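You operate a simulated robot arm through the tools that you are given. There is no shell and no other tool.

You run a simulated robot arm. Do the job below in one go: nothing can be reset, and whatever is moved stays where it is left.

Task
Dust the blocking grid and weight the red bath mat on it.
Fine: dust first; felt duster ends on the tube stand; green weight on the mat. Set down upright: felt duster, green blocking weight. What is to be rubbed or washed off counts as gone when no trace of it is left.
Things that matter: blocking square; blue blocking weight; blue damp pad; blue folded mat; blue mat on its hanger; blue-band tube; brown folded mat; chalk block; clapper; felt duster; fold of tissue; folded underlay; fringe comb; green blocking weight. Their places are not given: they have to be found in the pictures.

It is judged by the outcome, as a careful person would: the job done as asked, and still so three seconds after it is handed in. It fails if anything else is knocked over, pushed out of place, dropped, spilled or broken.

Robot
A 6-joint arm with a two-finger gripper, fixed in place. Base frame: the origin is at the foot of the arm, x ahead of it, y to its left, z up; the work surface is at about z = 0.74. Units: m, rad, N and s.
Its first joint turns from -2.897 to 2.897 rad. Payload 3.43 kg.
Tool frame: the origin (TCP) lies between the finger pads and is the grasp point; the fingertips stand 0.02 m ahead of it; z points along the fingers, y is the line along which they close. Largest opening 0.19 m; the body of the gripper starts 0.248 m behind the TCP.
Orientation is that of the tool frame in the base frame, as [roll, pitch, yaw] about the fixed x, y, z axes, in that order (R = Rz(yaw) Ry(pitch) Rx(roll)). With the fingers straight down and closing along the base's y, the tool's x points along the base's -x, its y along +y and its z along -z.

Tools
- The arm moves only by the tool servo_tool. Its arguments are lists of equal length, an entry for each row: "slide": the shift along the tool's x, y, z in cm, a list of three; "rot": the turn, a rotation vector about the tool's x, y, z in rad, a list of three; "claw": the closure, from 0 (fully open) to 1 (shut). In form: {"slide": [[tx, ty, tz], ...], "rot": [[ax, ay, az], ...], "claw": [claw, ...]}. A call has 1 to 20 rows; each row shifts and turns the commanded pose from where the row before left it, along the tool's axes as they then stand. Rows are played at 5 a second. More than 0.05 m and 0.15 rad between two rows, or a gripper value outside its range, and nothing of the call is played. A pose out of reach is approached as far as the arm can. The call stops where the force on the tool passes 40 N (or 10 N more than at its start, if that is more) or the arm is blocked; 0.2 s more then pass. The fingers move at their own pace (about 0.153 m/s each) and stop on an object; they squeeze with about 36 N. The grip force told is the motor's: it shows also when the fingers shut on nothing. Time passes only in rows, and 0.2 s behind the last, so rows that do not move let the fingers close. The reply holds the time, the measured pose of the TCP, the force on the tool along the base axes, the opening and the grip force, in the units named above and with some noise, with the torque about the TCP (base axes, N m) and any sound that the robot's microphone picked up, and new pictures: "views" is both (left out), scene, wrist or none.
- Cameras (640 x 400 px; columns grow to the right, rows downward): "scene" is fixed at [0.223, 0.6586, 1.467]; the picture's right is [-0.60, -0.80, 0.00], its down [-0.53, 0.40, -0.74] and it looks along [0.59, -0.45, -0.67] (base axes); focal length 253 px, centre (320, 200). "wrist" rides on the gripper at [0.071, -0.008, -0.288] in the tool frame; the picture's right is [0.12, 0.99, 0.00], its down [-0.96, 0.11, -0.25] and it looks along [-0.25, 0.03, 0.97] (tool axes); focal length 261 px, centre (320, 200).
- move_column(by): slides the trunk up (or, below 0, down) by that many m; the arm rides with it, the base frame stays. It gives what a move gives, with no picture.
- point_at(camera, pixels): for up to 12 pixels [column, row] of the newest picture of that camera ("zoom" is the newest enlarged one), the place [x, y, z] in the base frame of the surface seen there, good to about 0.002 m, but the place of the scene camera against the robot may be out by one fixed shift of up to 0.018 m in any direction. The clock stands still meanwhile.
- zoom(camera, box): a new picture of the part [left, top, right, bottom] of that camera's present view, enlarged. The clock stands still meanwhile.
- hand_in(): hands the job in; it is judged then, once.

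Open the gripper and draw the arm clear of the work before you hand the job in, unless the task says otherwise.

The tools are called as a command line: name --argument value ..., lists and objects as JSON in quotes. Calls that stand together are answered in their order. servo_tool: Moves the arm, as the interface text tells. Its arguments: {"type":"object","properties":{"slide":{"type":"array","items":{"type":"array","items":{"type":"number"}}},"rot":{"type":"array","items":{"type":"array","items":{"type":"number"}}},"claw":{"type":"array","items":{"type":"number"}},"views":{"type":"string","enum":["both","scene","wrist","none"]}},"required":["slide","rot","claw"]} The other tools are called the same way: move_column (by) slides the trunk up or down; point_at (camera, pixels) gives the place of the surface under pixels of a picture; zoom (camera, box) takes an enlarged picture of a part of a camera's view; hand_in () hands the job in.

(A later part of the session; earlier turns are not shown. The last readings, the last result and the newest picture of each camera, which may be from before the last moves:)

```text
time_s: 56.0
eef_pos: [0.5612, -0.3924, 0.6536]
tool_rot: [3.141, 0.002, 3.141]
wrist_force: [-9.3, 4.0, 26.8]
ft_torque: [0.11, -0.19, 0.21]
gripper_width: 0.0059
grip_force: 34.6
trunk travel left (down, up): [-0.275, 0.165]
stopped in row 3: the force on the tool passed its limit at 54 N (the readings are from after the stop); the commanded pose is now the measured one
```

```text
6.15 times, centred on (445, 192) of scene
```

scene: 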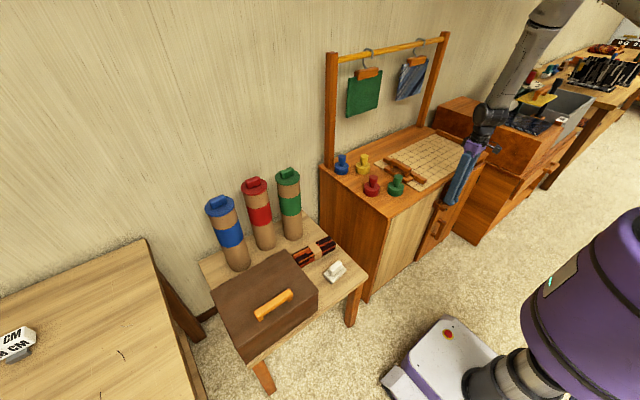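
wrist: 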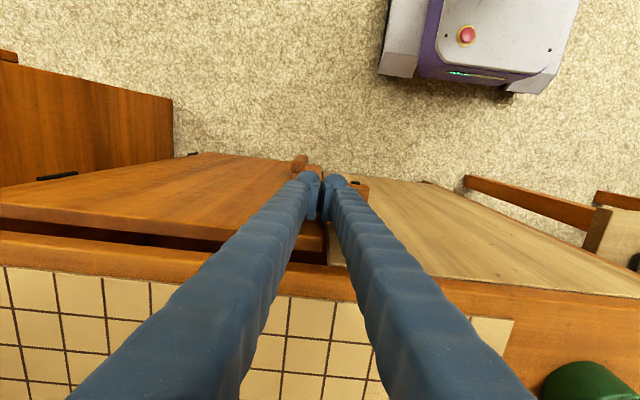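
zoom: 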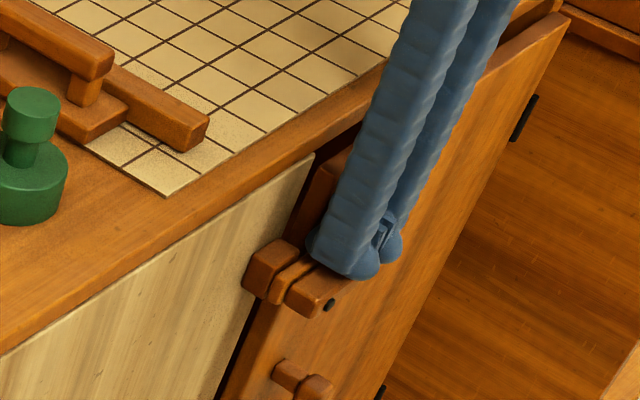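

The button did not move down under 54 N, so it must turn upward. I rise, then tilt the tool 45° about x (approaching from the -y side) so a fingertip can lift the button's free end.

servo_tool --slide '[[0, 0, -3], [0, 0, -5], [0, 0, -5], [0.5, -4, 0], [0, -3, 0], [0, 0, 0], [0, 0, 0], [0, 0, 0], [0, 0, 0], [0, 0, 0], [0, 0, 0]]' --rot '[[0, 0, 0], [0, 0, 0], [0, 0, 0], [0, 0, 0], [0, 0, 0], [-0.131, 0, 0], [-0.131, 0, 0], [-0.131, 0, 0], [-0.131, 0, 0], [-0.131, 0, 0], [-0.131, 0, 0]]' --claw '[1, 1, 1, 1, 1, 1, 1, 1, 1, 1, 1]'

zoom --camera "scene" --box '[405, 160, 485, 225]'

```text
time_s: 58.4
eef_pos: [0.5584, -0.4637, 0.7817]
tool_rot: [2.354, 0.004, 3.141]
wrist_force: [0.6, -0.3, 0.1]
ft_torque: [-0.08, 0.02, 0.0]
gripper_width: 0.0003
grip_force: 34.3
trunk travel left (down, up): [-0.275, 0.165]
```

scene: 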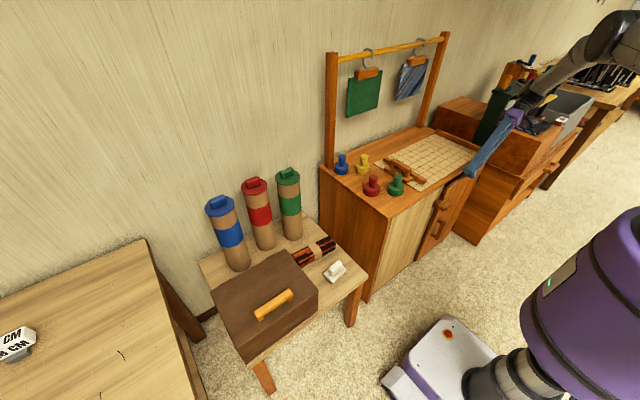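
wrist: 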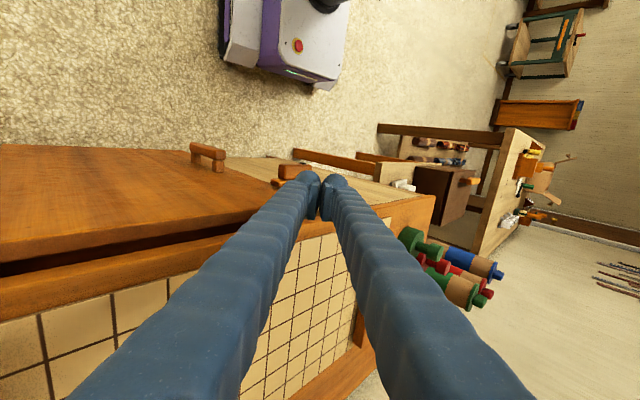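

```text
6.15 times, centred on (445, 192) of scene
```

zoom: 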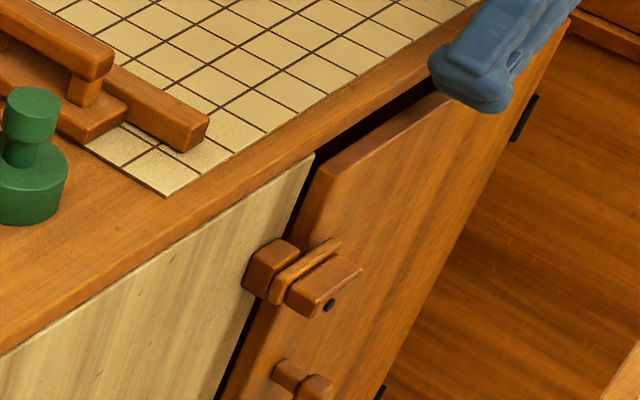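

The tilted pose is reachable. I lower the tool to z≈0.578 in front of the door, beside and below the button's free end.

servo_tool --slide '[[0.2, -2.88, 2.88], [0, -2.88, 2.88], [0, -2.88, 2.88], [0, -2.88, 2.88], [0, -2.88, 2.88]]' --rot '[[0, 0, 0], [0, 0, 0], [0, 0, 0], [0, 0, 0], [0, 0, 0]]' --claw '[1, 1, 1, 1, 1]'

zoom --camera "scene" --box '[405, 160, 485, 225]'

zoom --camera "wrist" --box '[240, 120, 400, 240]'

```text
time_s: 59.6
eef_pos: [0.5475, -0.4542, 0.5835]
tool_rot: [2.357, 0.002, -3.14]
wrist_force: [0.0, 1.2, -1.0]
ft_torque: [-0.05, -0.03, -0.04]
gripper_width: 0.0
grip_force: 33.7
out of reach, approached as far as the arm can: row 5
trunk travel left (down, up): [-0.275, 0.165]
```

scene: 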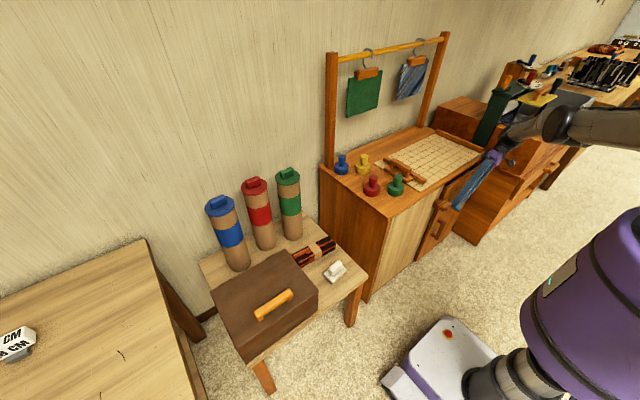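
wrist: 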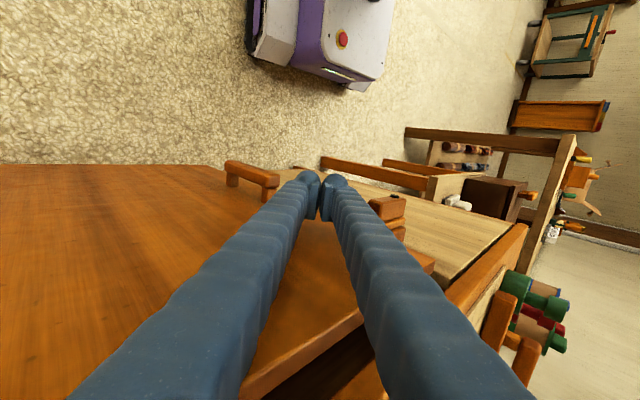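

```text
6.15 times, centred on (445, 192) of scene
```

zoom: 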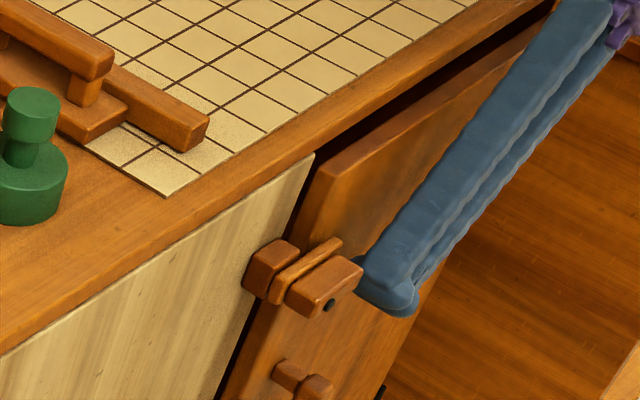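

```text
3.33 times, centred on (320, 180) of wrist
```

zoom: 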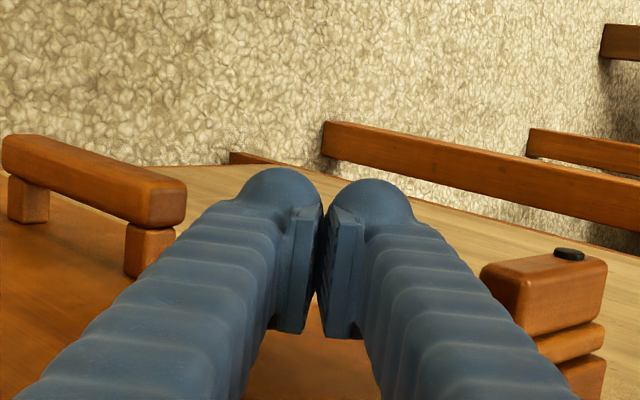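

The fingertip is now beside and below the button end (scene zoom (390,300)). I move in under it and push up and toward +y along the tool's y.

servo_tool --slide '[[-0.6, 1.7, 0.35], [0, 1.7, 0.35], [0, 1, 0], [0, 1, 0]]' --rot '[[0, 0, 0], [0, 0, 0], [0, 0, 0], [0, 0, 0]]' --claw '[1, 1, 1, 1]'

zoom --camera "scene" --box '[405, 160, 485, 225]'

zoom --camera "wrist" --box '[240, 120, 400, 240]'

```text
time_s: 60.4
eef_pos: [0.549, -0.4247, 0.6084]
tool_rot: [2.364, 0.0, -3.14]
wrist_force: [-4.4, -3.4, 2.5]
ft_torque: [0.2, 0.0, 0.1]
gripper_width: 0.0001
grip_force: 34.0
trunk travel left (down, up): [-0.275, 0.165]
stopped in row 3: the force on the tool passed its limit at 46 N (the readings are from after the stop); the commanded pose is now the measured one
```

scene: 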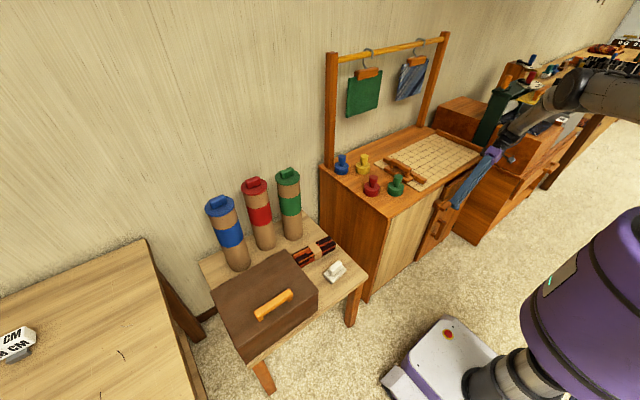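
wrist: 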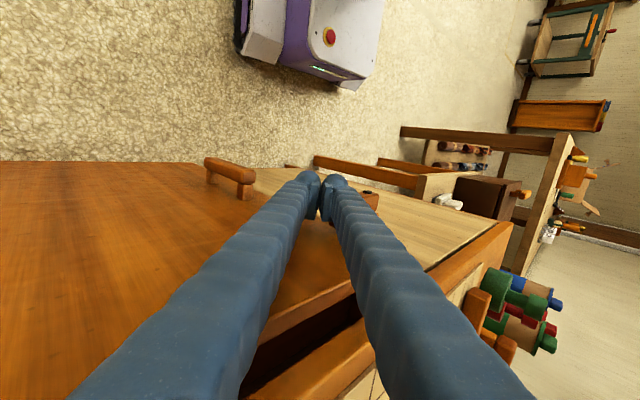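

```text
6.15 times, centred on (445, 192) of scene
```

zoom: 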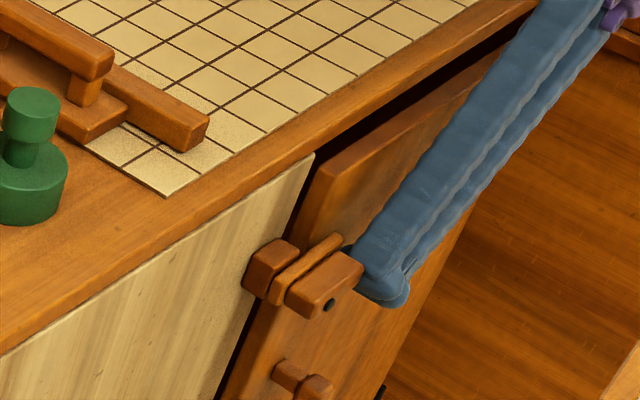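

```text
3.33 times, centred on (320, 180) of wrist
```

zoom: 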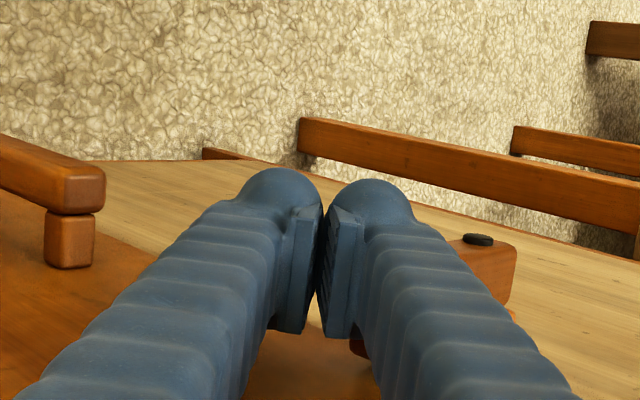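

The fingertip hit the button's end face rather than its underside. I back off, lower the trunk by 3 cm, and come in again farther under the button.

servo_tool --slide '[[0, -1.77, -1.77]]' --rot '[[0, 0, 0]]' --claw '[1]' --views "none"

move_column --by -0.03

servo_tool --slide '[[-0.5, 1.2, 1.2], [0, 1.4, 1.4]]' --rot '[[0, 0, 0], [0, 0, 0]]' --claw '[1, 1]'

zoom --camera "scene" --box '[405, 160, 485, 225]'

```text
time_s: 60.8
eef_pos: [0.5503, -0.4508, 0.609]
tool_rot: [2.364, 0.002, -3.141]
wrist_force: [0.2, 0.3, -0.1]
ft_torque: [-0.06, 0.0, 0.01]
gripper_width: 0.0
grip_force: 34.4
trunk travel left (down, up): [-0.275, 0.165]
```

```text
time_s: 61.5
eef_pos: [0.5499, -0.4503, 0.5792]
tool_rot: [2.363, 0.0, -3.141]
wrist_force: [0.0, -0.3, 1.2]
ft_torque: [-0.01, 0.02, -0.03]
gripper_width: 0.0003
grip_force: 34.8
trunk travel left (down, up): [-0.245, 0.195]
```

```text
time_s: 62.1
eef_pos: [0.5553, -0.4135, 0.5785]
tool_rot: [2.364, 0.001, -3.141]
wrist_force: [0.9, -0.7, 0.4]
ft_torque: [0.03, 0.02, -0.01]
gripper_width: 0.0
grip_force: 34.2
trunk travel left (down, up): [-0.245, 0.195]
```

scene: 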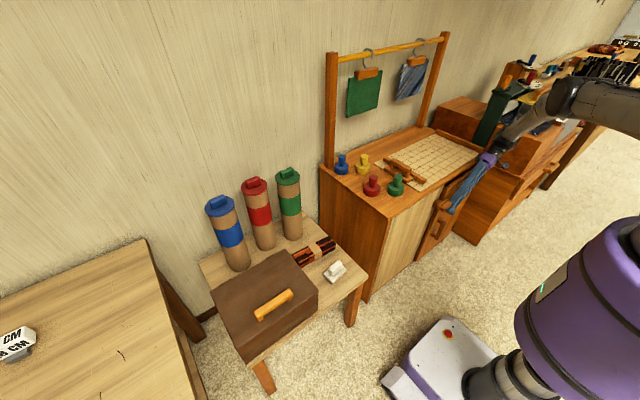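
wrist: 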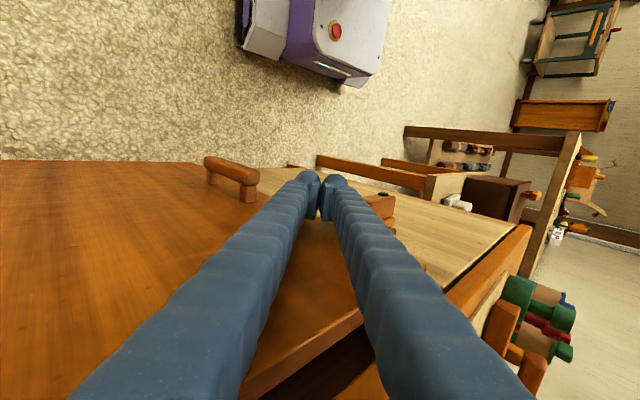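

```text
6.15 times, centred on (445, 192) of scene
```

zoom: 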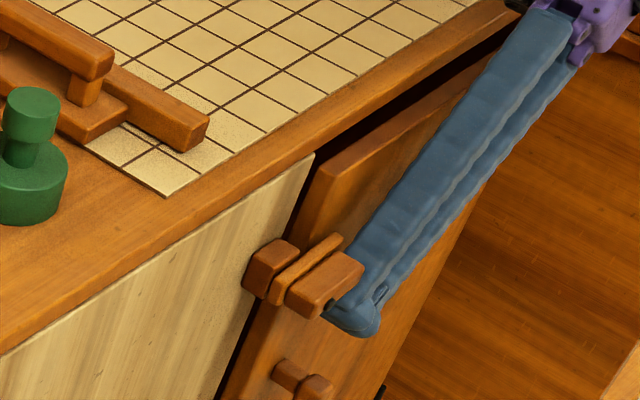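

The fingertip is now under the knob's free end (scene zoom (350,320)), with no contact force. I push straight up in 1 cm steps.

servo_tool --slide '[[0, 0.71, -0.71], [0, 0.71, -0.71], [0, 0.71, -0.71], [0, 0.71, -0.71]]' --rot '[[0, 0, 0], [0, 0, 0], [0, 0, 0], [0, 0, 0]]' --claw '[1, 1, 1, 1]'

zoom --camera "scene" --box '[405, 160, 485, 225]'

```text
time_s: 63.1
eef_pos: [0.5551, -0.412, 0.6188]
tool_rot: [2.363, 0.0, -3.14]
wrist_force: [0.1, -0.8, -0.3]
ft_torque: [0.03, 0.0, 0.02]
gripper_width: 0.0
grip_force: 34.5
trunk travel left (down, up): [-0.245, 0.195]
```

scene: 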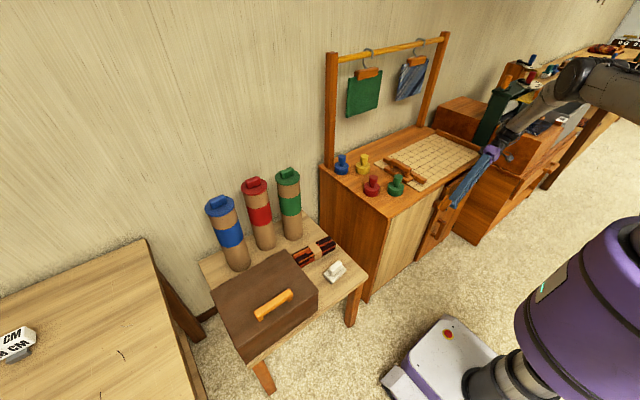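
wrist: 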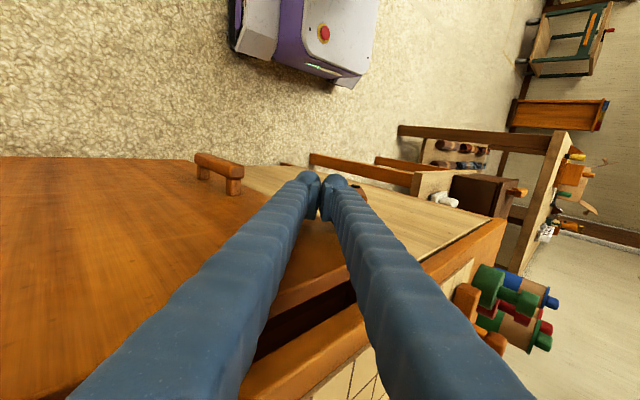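

```text
6.15 times, centred on (445, 192) of scene
```

zoom: 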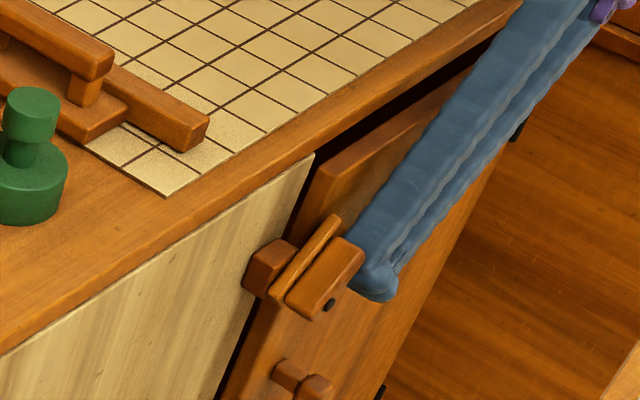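

The button has turned up by about 30° with little force. I keep pushing up and toward +y to bring it to vertical.

servo_tool --slide '[[0, 0.96, -0.3], [0, 0.96, -0.25], [0, 0.96, -0.1], [0, 0.96, 0], [0, 0.96, 0.1]]' --rot '[[0, 0, 0], [0, 0, 0], [0, 0, 0], [0, 0, 0], [0, 0, 0]]' --claw '[1, 1, 1, 1, 1]'

zoom --camera "scene" --box '[405, 160, 485, 225]'

```text
time_s: 64.4
eef_pos: [0.5547, -0.3879, 0.6542]
tool_rot: [2.376, 0.005, -3.141]
wrist_force: [0.2, 0.5, 0.7]
ft_torque: [-0.1, 0.03, -0.01]
gripper_width: 0.0002
grip_force: 34.2
trunk travel left (down, up): [-0.245, 0.195]
stopped in row 5: the force on the tool passed its limit at 45 N (the readings are from after the stop); the commanded pose is now the measured one
```

scene: 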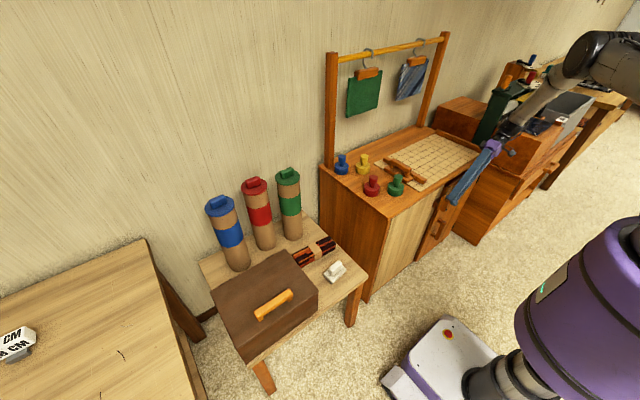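
wrist: 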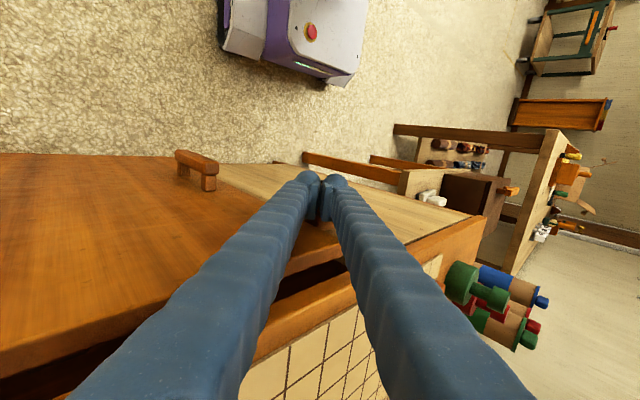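

```text
6.15 times, centred on (445, 192) of scene
```

zoom: 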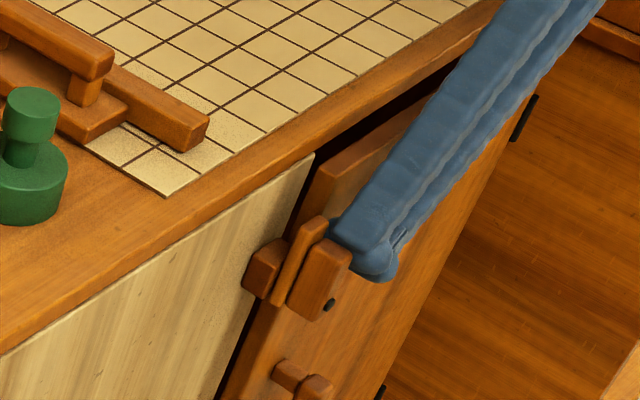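

The button is now close to upright and the push met a stop. I back off and rise, returning the tool to vertical, to see its final angle.

servo_tool --slide '[[0, -2, -2], [0, 2.83, -2.83], [0, 2.83, -2.83], [0, 2.83, -2.83], [0, 0, 0], [0, 0, 0], [0, 0, 0], [0, 0, 0], [0, 0, 0], [0, 0, 0]]' --rot '[[0, 0, 0], [0, 0, 0], [0, 0, 0], [0, 0, 0], [0.131, 0, 0], [0.131, 0, 0], [0.131, 0, 0], [0.131, 0, 0], [0.131, 0, 0], [0.12, 0, 0]]' --claw '[1, 1, 1, 1, 1, 1, 1, 1, 1, 1]'

zoom --camera "scene" --box '[405, 160, 485, 225]'

zoom --camera "wrist" --box '[240, 100, 400, 220]'

```text
time_s: 66.6
eef_pos: [0.5539, -0.4142, 0.7745]
tool_rot: [-3.131, 0.003, 3.14]
wrist_force: [-0.5, 0.4, 0.3]
ft_torque: [0.01, 0.0, 0.0]
gripper_width: 0.0001
grip_force: 34.3
trunk travel left (down, up): [-0.245, 0.195]
```

scene: 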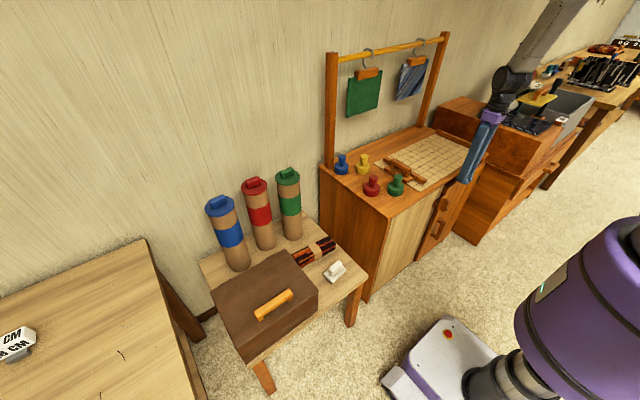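
wrist: 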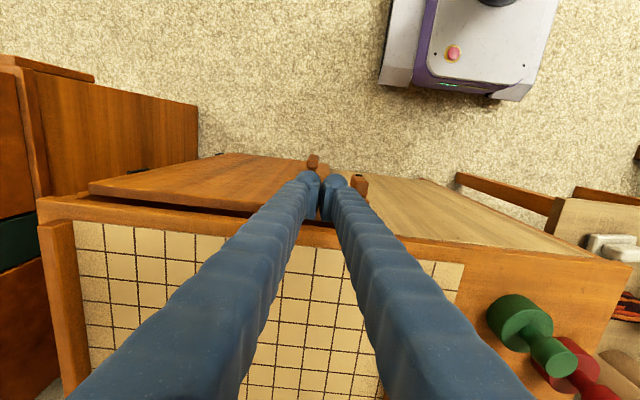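

```text
6.15 times, centred on (445, 192) of scene
```

zoom: 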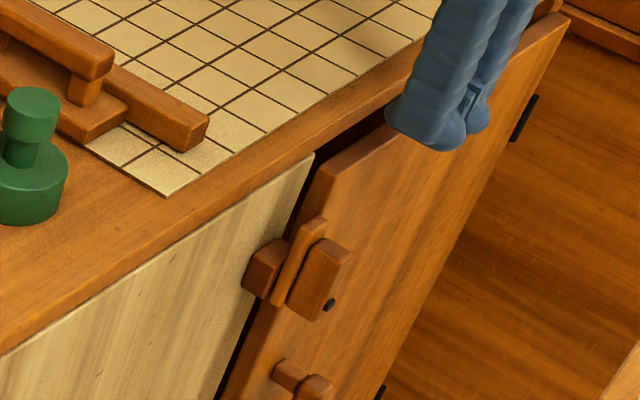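

```text
3.33 times, centred on (320, 160) of wrist
```

zoom: 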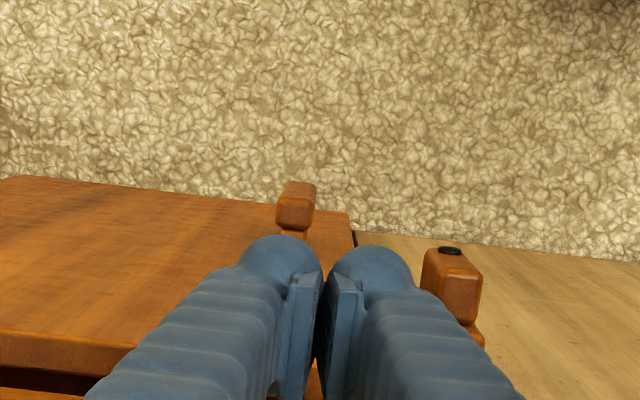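

The button now stands upright and clear of the door's edge (wrist zoom: door edge at 350, button from 422). Next the door handle: I measure it before grasping.

point_at --camera "wrist" --pixels '[[313, 159], [308, 160], [317, 160], [313, 163], [312, 169], [330, 166], [352, 178], [358, 186], [325, 164], [120, 172]]'

point_at --camera "scene" --pixels '[[445, 222], [441, 232], [437, 239], [442, 220], [433, 238]]'

zoom --camera "scene" --box '[415, 205, 465, 250]'

```text
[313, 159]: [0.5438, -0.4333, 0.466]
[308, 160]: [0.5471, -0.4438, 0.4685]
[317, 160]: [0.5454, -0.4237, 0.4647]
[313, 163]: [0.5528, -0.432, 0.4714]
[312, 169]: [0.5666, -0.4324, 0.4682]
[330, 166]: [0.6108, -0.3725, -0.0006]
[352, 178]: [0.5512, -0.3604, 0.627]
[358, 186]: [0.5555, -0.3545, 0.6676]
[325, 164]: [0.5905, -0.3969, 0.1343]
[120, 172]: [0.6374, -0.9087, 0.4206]
```

```text
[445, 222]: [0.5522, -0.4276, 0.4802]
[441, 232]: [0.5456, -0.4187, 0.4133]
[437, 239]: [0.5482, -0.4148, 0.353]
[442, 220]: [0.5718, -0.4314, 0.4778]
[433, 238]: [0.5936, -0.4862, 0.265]
```

```text
8.89 times, centred on (440, 228) of scene
```

zoom: 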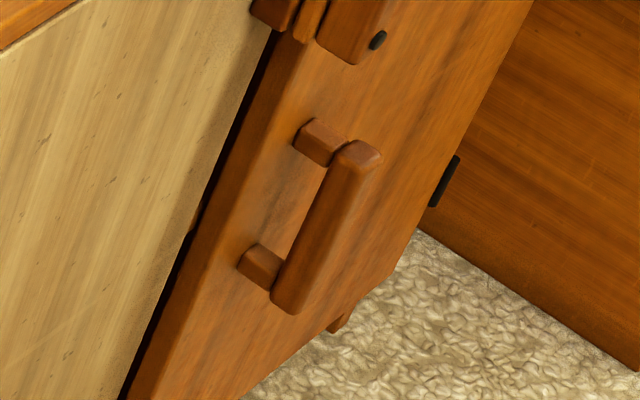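

The handle bar is at x 0.542–0.563, y -0.444…-0.420, top z 0.470. I open the fingers to about 7 cm and go down around its upper end.

servo_tool --slide '[[0.2, -1.8, 0], [0, 0, 5], [0, 0, 5], [0, 0, 5], [0, 0, 5], [0, 0, 5], [0, 0, 4]]' --rot '[[0, 0, 0], [0, 0, 0], [0, 0, 0], [0, 0, 0], [0, 0, 0], [0, 0, 0], [0, 0, 0]]' --claw '[0.63, 0.63, 0.63, 0.63, 0.63, 0.63, 0.63]'

zoom --camera "wrist" --box '[240, 100, 400, 220]'

```text
time_s: 68.2
eef_pos: [0.5515, -0.4354, 0.4819]
tool_rot: [-3.132, 0.003, -3.142]
wrist_force: [0.0, 0.2, 0.3]
ft_torque: [-0.02, 0.03, -0.03]
gripper_width: 0.0702
grip_force: 0.0
trunk travel left (down, up): [-0.245, 0.195]
```

scene: 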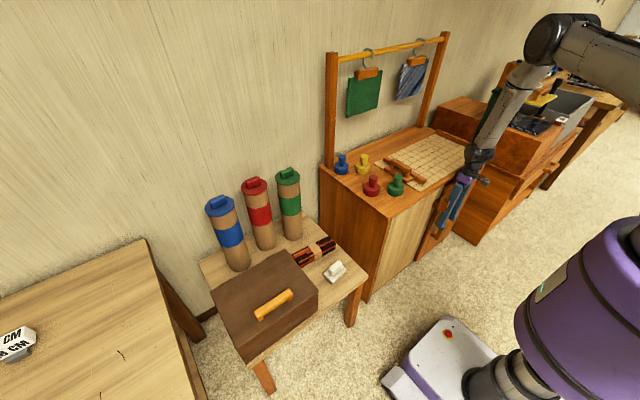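
wrist: 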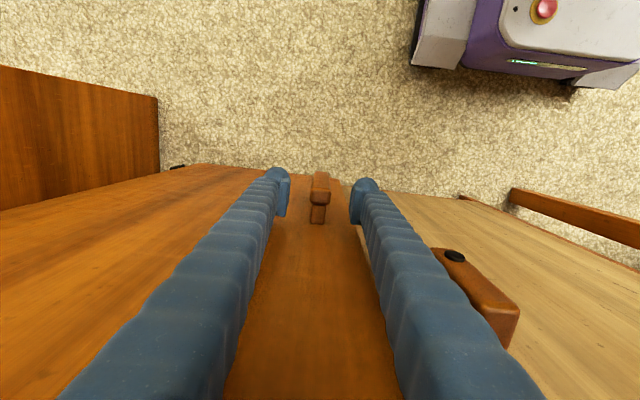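

```text
3.33 times, centred on (320, 160) of wrist
```

zoom: 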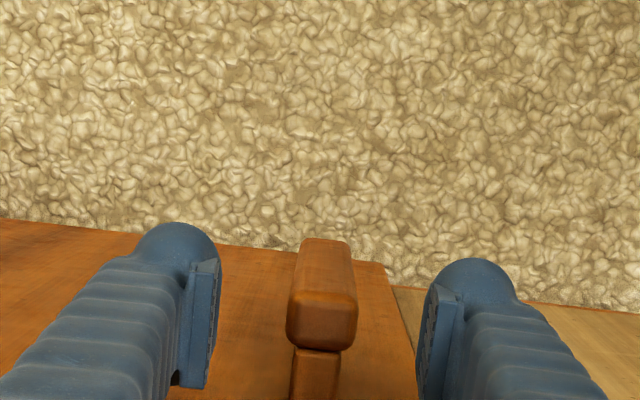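

The handle bar lies centred between the fingers at (320,190). I go down 3.7 cm and close on it.

servo_tool --slide '[[0, 0.3, 1.7], [0, 0, 2], [0, 0, 0], [0, 0, 0], [0, 0, 0]]' --rot '[[0, 0, 0], [0, 0, 0], [0, 0, 0], [0, 0, 0], [0, 0, 0]]' --claw '[0.63, 0.63, 0.95, 0.95, 0.95]' --views "wrist"

```text
time_s: 69.4
eef_pos: [0.5539, -0.4344, 0.446]
tool_rot: [-3.132, 0.004, 3.139]
wrist_force: [-1.8, -23.2, -12.0]
ft_torque: [-0.15, -0.21, 0.05]
gripper_width: 0.025
grip_force: 45.5
trunk travel left (down, up): [-0.245, 0.195]
```

wrist: 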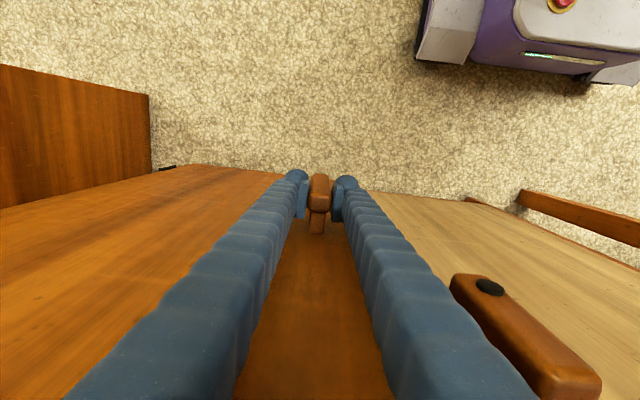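

The handle is gripped (0.025 m) with a sideways bias; I relax it by 2 mm in -y and then pull the door along its hinge arc for the first 10°.

servo_tool --slide '[[0, -0.2, 0], [1.25, -0.22, 0], [1.25, -0.28, 0], [2.5, -0.51, 0]]' --rot '[[0, 0, 0], [0, 0, -0.0436], [0, 0, -0.0436], [0, 0, -0.0873]]' --claw '[0.95, 0.95, 0.95, 0.95]'

zoom --camera "scene" --box '[370, 130, 530, 270]'

```text
time_s: 70.4
eef_pos: [0.5019, -0.445, 0.4466]
tool_rot: [-3.132, 0.0, -2.967]
wrist_force: [-1.8, -2.6, -2.5]
ft_torque: [0.18, -0.6, -0.67]
gripper_width: 0.0251
grip_force: 44.6
trunk travel left (down, up): [-0.245, 0.195]
```

scene: 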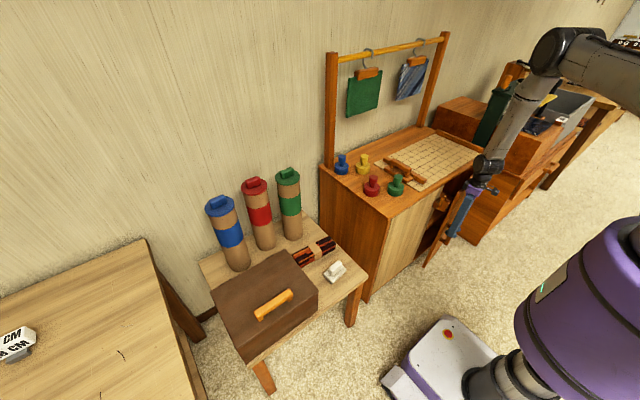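
wrist: 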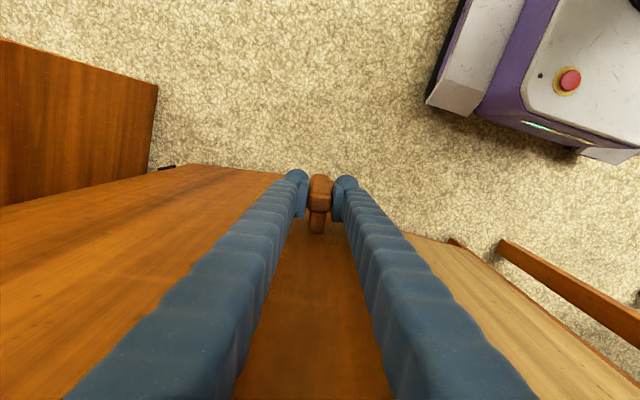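

```text
2.86 times, centred on (450, 200) of scene
```

zoom: 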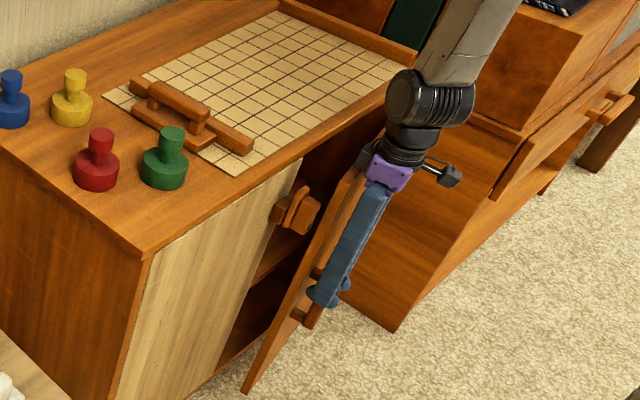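

The door swings freely and shelves are visible inside. I continue pulling to about 60°.

servo_tool --slide '[[2.5, -0.51, 0], [2.5, -0.51, 0], [2.5, -0.51, 0], [2.5, -0.51, 0], [2.5, -0.51, 0]]' --rot '[[0, 0, -0.0873], [0, 0, -0.0873], [0, 0, -0.0873], [0, 0, -0.0873], [0, 0, -0.0873]]' --claw '[0.95, 0.95, 0.95, 0.95, 0.95]' --views "scene"

zoom --camera "scene" --box '[370, 130, 530, 270]'

```text
time_s: 71.4
eef_pos: [0.4069, -0.4913, 0.4462]
tool_rot: [3.14, -0.005, -2.613]
wrist_force: [-1.8, -3.1, -6.0]
ft_torque: [0.21, -0.56, -1.19]
gripper_width: 0.0252
grip_force: 44.9
trunk travel left (down, up): [-0.245, 0.195]
stopped in row 5: the force on the tool passed its limit at 43 N (the readings are from after the stop); the commanded pose is now the measured one
```

scene: 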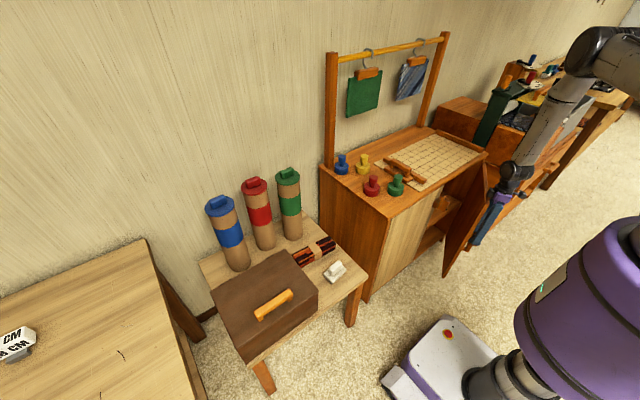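

```text
2.86 times, centred on (450, 200) of scene
```

zoom: 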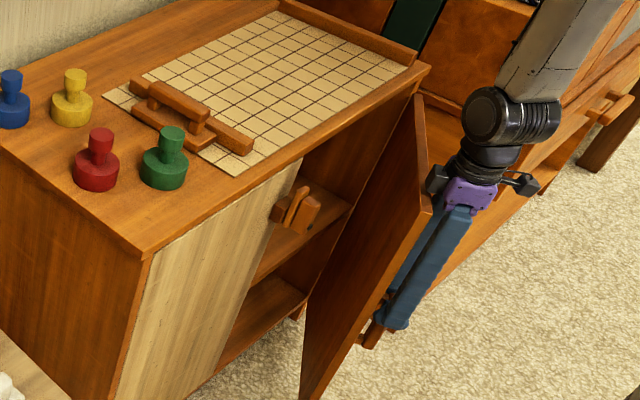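

The path met rising resistance because the true hinge radius is larger (hinge near (0.597, -0.75)). I continue with the corrected arc to about 60°.

servo_tool --slide '[[2.74, -0.49, 0], [2.74, -0.49, 0], [2.74, -0.49, 0], [2.74, -0.49, 0]]' --rot '[[0, 0, -0.0873], [0, 0, -0.0873], [0, 0, -0.0873], [0, 0, -0.0873]]' --claw '[0.95, 0.95, 0.95, 0.95]' --views "scene"

zoom --camera "scene" --box '[370, 130, 530, 270]'

```text
time_s: 72.4
eef_pos: [0.3315, -0.57, 0.4466]
tool_rot: [3.132, 0.0, -2.264]
wrist_force: [-21.7, 10.7, -13.6]
ft_torque: [0.69, -0.66, -0.94]
gripper_width: 0.0253
grip_force: 44.9
trunk travel left (down, up): [-0.245, 0.195]
```

scene: 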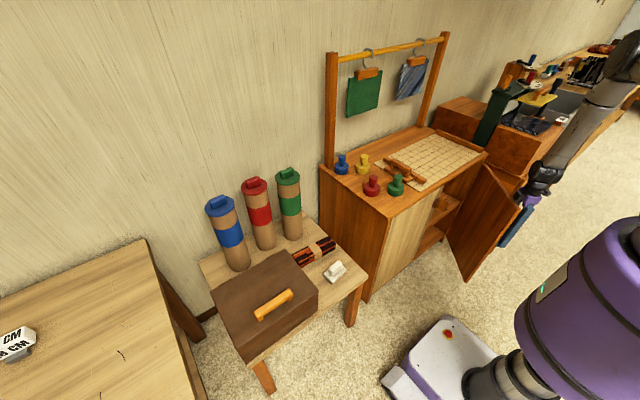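

```text
2.86 times, centred on (450, 200) of scene
```

zoom: 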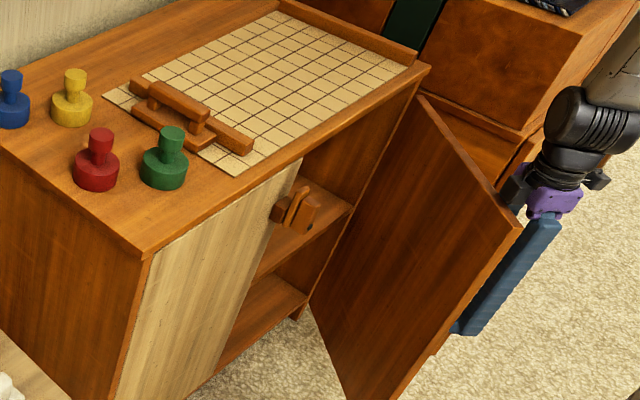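

The door is open about 50°, showing two shelf compartments. I swing it on to roughly 75° so the interior can be seen and reached.

servo_tool --slide '[[2.74, -0.35, 0], [2.74, -0.42, 0], [2.74, -0.49, 0], [2.74, -0.49, 0], [2.74, -0.49, 0]]' --rot '[[0, 0, -0.0873], [0, 0, -0.0873], [0, 0, -0.0873], [0, 0, -0.0873], [0, 0, -0.0873]]' --claw '[0.95, 0.95, 0.95, 0.95, 0.95]' --views "both"

zoom --camera "scene" --box '[390, 150, 490, 260]'

```text
time_s: 73.2
eef_pos: [0.2971, -0.6377, 0.4469]
tool_rot: [3.133, -0.001, -2.022]
wrist_force: [-6.7, 0.0, 0.2]
ft_torque: [-0.26, 0.09, -0.98]
gripper_width: 0.0252
grip_force: 44.7
trunk travel left (down, up): [-0.245, 0.195]
stopped in row 4: the force on the tool passed its limit at 44 N (the readings are from after the stop); the commanded pose is now the measured one
```

scene: 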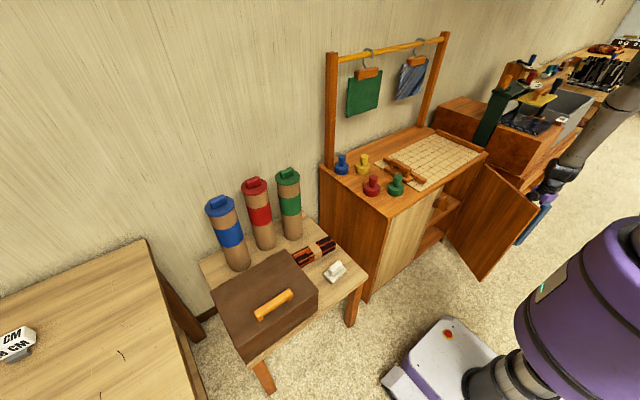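
wrist: 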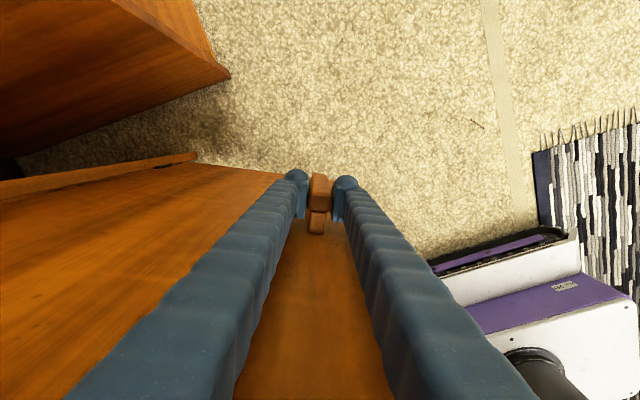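

```text
3.64 times, centred on (440, 205) of scene
```

zoom: 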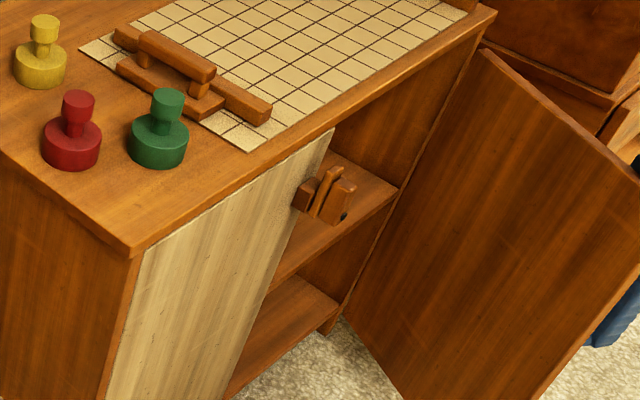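

The door stands about 65° open; the visible part of the shelves is empty and the space behind the pale panel is hidden. I release the handle, rise, square the tool, and go in front of the opening to look inside.

servo_tool --slide '[[0, 0, 0], [0, 0, 0], [0, 0, -3], [0, 0, -5], [0, 0, -5], [0, 0, -5], [0, 0, -5], [0, 0, -5], [0, 0, -5], [0, 0, -3]]' --rot '[[0, 0, 0], [0, 0, 0], [0, 0, 0], [0, 0, 0], [0, 0, 0], [0, 0, 0], [0, 0, 0], [0, 0, 0], [0, 0, 0], [0, 0, 0]]' --claw '[0.7, 0.6, 0.6, 0.6, 0.6, 0.6, 0.6, 0.6, 0.6, 0.6]' --views "scene"

```text
time_s: 75.4
eef_pos: [0.3013, -0.6369, 0.8076]
tool_rot: [3.132, -0.001, -2.019]
wrist_force: [-0.4, -0.2, 1.0]
ft_torque: [-0.01, 0.0, 0.02]
gripper_width: 0.0759
grip_force: 0.1
trunk travel left (down, up): [-0.245, 0.195]
```

scene: 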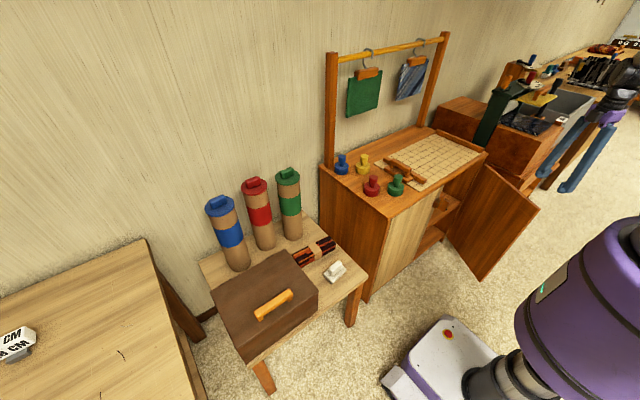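

The door stays open. I turn the tool back to its squared yaw and move in front of the opening at about (0.52, -0.52).

servo_tool --slide '[[0, 0, 0], [0, 0, 0], [0, 0, 0], [0, 0, 0], [0, 0, 0], [0, 0, 0], [0, 0, 0], [0, 0, 0], [-4.5, 2, 0], [-4.5, 2, 0], [-4.5, 2, 0], [-4.5, 2, 0], [-3, 3, 0]]' --rot '[[0, 0, 0.14], [0, 0, 0.14], [0, 0, 0.14], [0, 0, 0.14], [0, 0, 0.14], [0, 0, 0.14], [0, 0, 0.14], [0, 0, 0.14], [0, 0, 0], [0, 0, 0], [0, 0, 0], [0, 0, 0], [0, 0, 0]]' --claw '[0.6, 0.6, 0.6, 0.6, 0.6, 0.6, 0.6, 0.6, 0.6, 0.8, 1, 1, 1]' --views "wrist"

move_column --by -0.12

```text
time_s: 78.2
eef_pos: [0.5102, -0.5308, 0.8073]
tool_rot: [3.138, -0.008, -3.139]
wrist_force: [-0.1, 0.3, 0.3]
ft_torque: [0.04, 0.0, 0.01]
gripper_width: 0.0002
grip_force: 34.6
trunk travel left (down, up): [-0.245, 0.195]
```

wrist: 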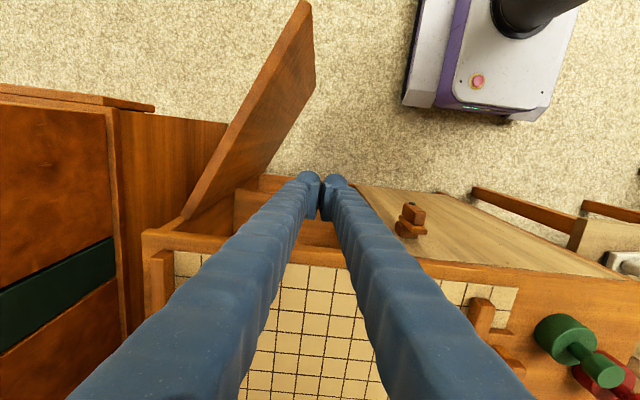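

```text
time_s: 79.7
eef_pos: [0.5096, -0.5304, 0.6886]
tool_rot: [3.138, -0.007, -3.14]
wrist_force: [0.1, 0.6, -0.5]
ft_torque: [-0.04, -0.04, 0.03]
gripper_width: 0.0001
grip_force: 33.9
trunk travel left (down, up): [-0.125, 0.315]
```

Now I tilt the tool forward in place to look into the cabinet.

servo_tool --slide '[[0, 0, 0], [0, 0, 0], [0, 0, 0], [0, 0, 0], [0, 0, 0]]' --rot '[[0, -0.13, 0], [0, -0.13, 0], [0, -0.13, 0], [0, -0.13, 0], [0, -0.13, 0]]' --claw '[1, 1, 1, 1, 1]'

```text
time_s: 80.9
eef_pos: [0.5099, -0.528, 0.6884]
tool_rot: [3.121, 0.643, 3.124]
wrist_force: [-0.7, -1.9, 0.7]
ft_torque: [0.28, 0.07, 0.21]
gripper_width: 0.0001
grip_force: 34.7
trunk travel left (down, up): [-0.125, 0.315]
```

scene: 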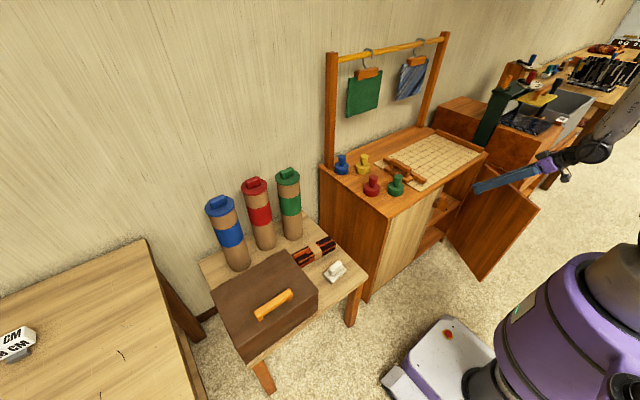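
wrist: 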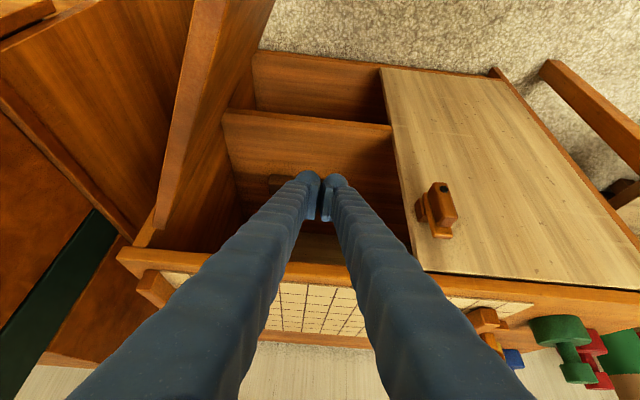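

The upper compartment is visible, with something at (285,183) behind the fingers. I zoom, and lower the trunk further for a flatter view.

zoom --camera "wrist" --box '[200, 40, 440, 270]'

move_column --by -0.12

servo_tool --slide '[[0, 0, 0], [0, 0, 0]]' --rot '[[0, -0.13, 0], [0, 0, 0]]' --claw '[1, 1]' --views "wrist"

```text
1.74 times, centred on (320, 155) of wrist
```

zoom: 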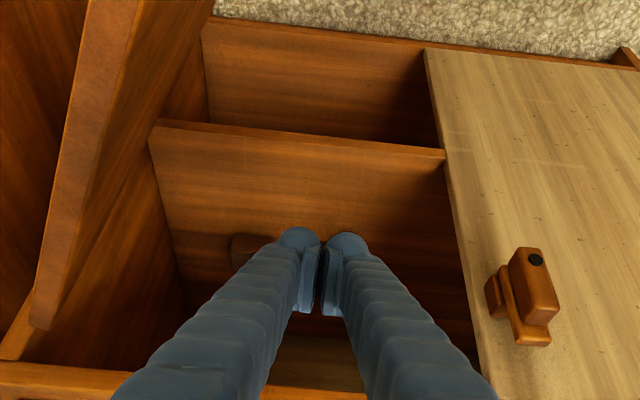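

```text
time_s: 82.4
eef_pos: [0.5097, -0.5302, 0.5673]
tool_rot: [3.138, 0.644, -3.141]
wrist_force: [0.5, -0.7, 0.0]
ft_torque: [0.0, 0.01, 0.0]
gripper_width: 0.0
grip_force: 34.4
trunk travel left (down, up): [-0.005, 0.435]
```

```text
time_s: 83.0
eef_pos: [0.5122, -0.5401, 0.5737]
tool_rot: [3.119, 0.767, 3.13]
wrist_force: [-0.9, -0.4, -0.8]
ft_torque: [-0.02, 0.0, -0.02]
gripper_width: 0.0
grip_force: 33.7
out of reach, approached as far as the arm can: row 1
trunk travel left (down, up): [-0.005, 0.435]
```

wrist: 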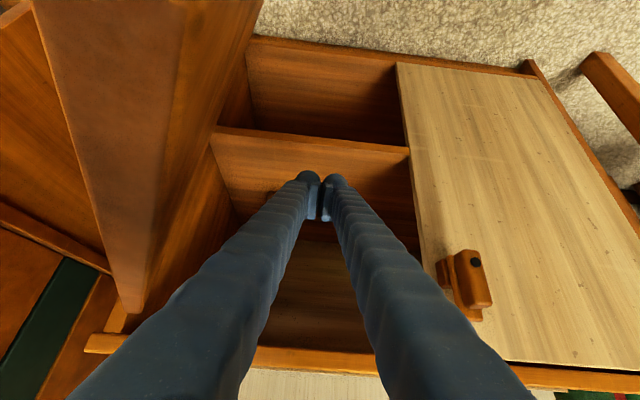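

Something dark sits at the back of the upper shelf near (275,195). I zoom in and measure it.

zoom --camera "wrist" --box '[200, 110, 460, 290]'

point_at --camera "wrist" --pixels '[[275, 195], [265, 193], [285, 188], [285, 160], [350, 165], [320, 270], [250, 210], [375, 190], [320, 110], [390, 200], [320, 300], [400, 230]]'

```text
2.22 times, centred on (330, 200) of wrist
```

zoom: 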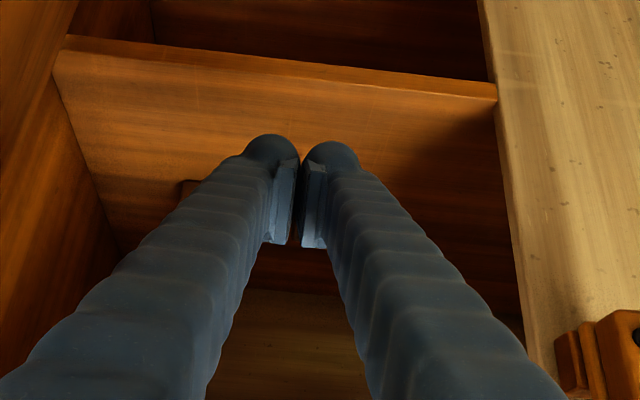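

```text
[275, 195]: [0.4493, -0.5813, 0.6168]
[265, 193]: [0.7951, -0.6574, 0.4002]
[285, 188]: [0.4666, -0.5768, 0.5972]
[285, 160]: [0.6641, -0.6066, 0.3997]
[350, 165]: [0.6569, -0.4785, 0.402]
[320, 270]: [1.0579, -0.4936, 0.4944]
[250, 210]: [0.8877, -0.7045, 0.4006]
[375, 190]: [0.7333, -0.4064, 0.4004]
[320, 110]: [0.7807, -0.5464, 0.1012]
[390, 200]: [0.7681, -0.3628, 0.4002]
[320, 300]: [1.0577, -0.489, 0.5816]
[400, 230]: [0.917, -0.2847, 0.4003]
```

The fingers hide the item near (270,190) on the shelf (shelf z = 0.40). I open them to see between.

servo_tool --slide '[[0, 0, 0], [0, 0, 0], [0, 0, 0], [0, 0, 0]]' --rot '[[0, 0, 0], [0, 0, 0], [0, 0, 0], [0, 0, 0]]' --claw '[0.6, 0.2, 0, 0]' --views "wrist"

zoom --camera "wrist" --box '[200, 60, 460, 300]'

```text
time_s: 84.0
eef_pos: [0.5131, -0.5419, 0.5736]
tool_rot: [3.119, 0.768, 3.134]
wrist_force: [0.5, 0.3, 0.3]
ft_torque: [-0.02, -0.02, 0.03]
gripper_width: 0.1901
grip_force: 0.0
trunk travel left (down, up): [-0.005, 0.435]
```

wrist: 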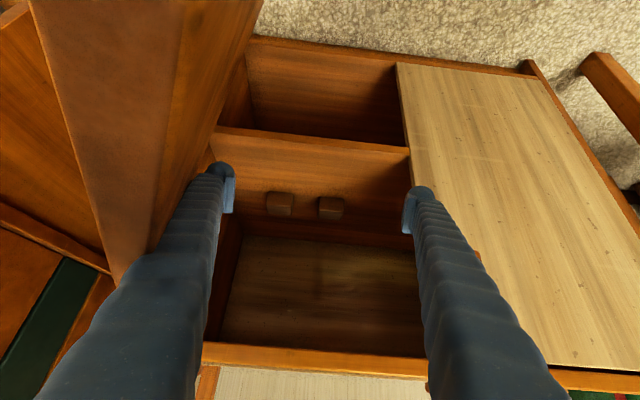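

```text
1.67 times, centred on (330, 180) of wrist
```

zoom: 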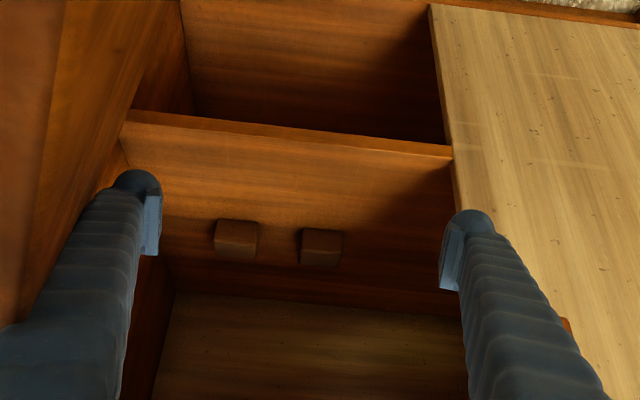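

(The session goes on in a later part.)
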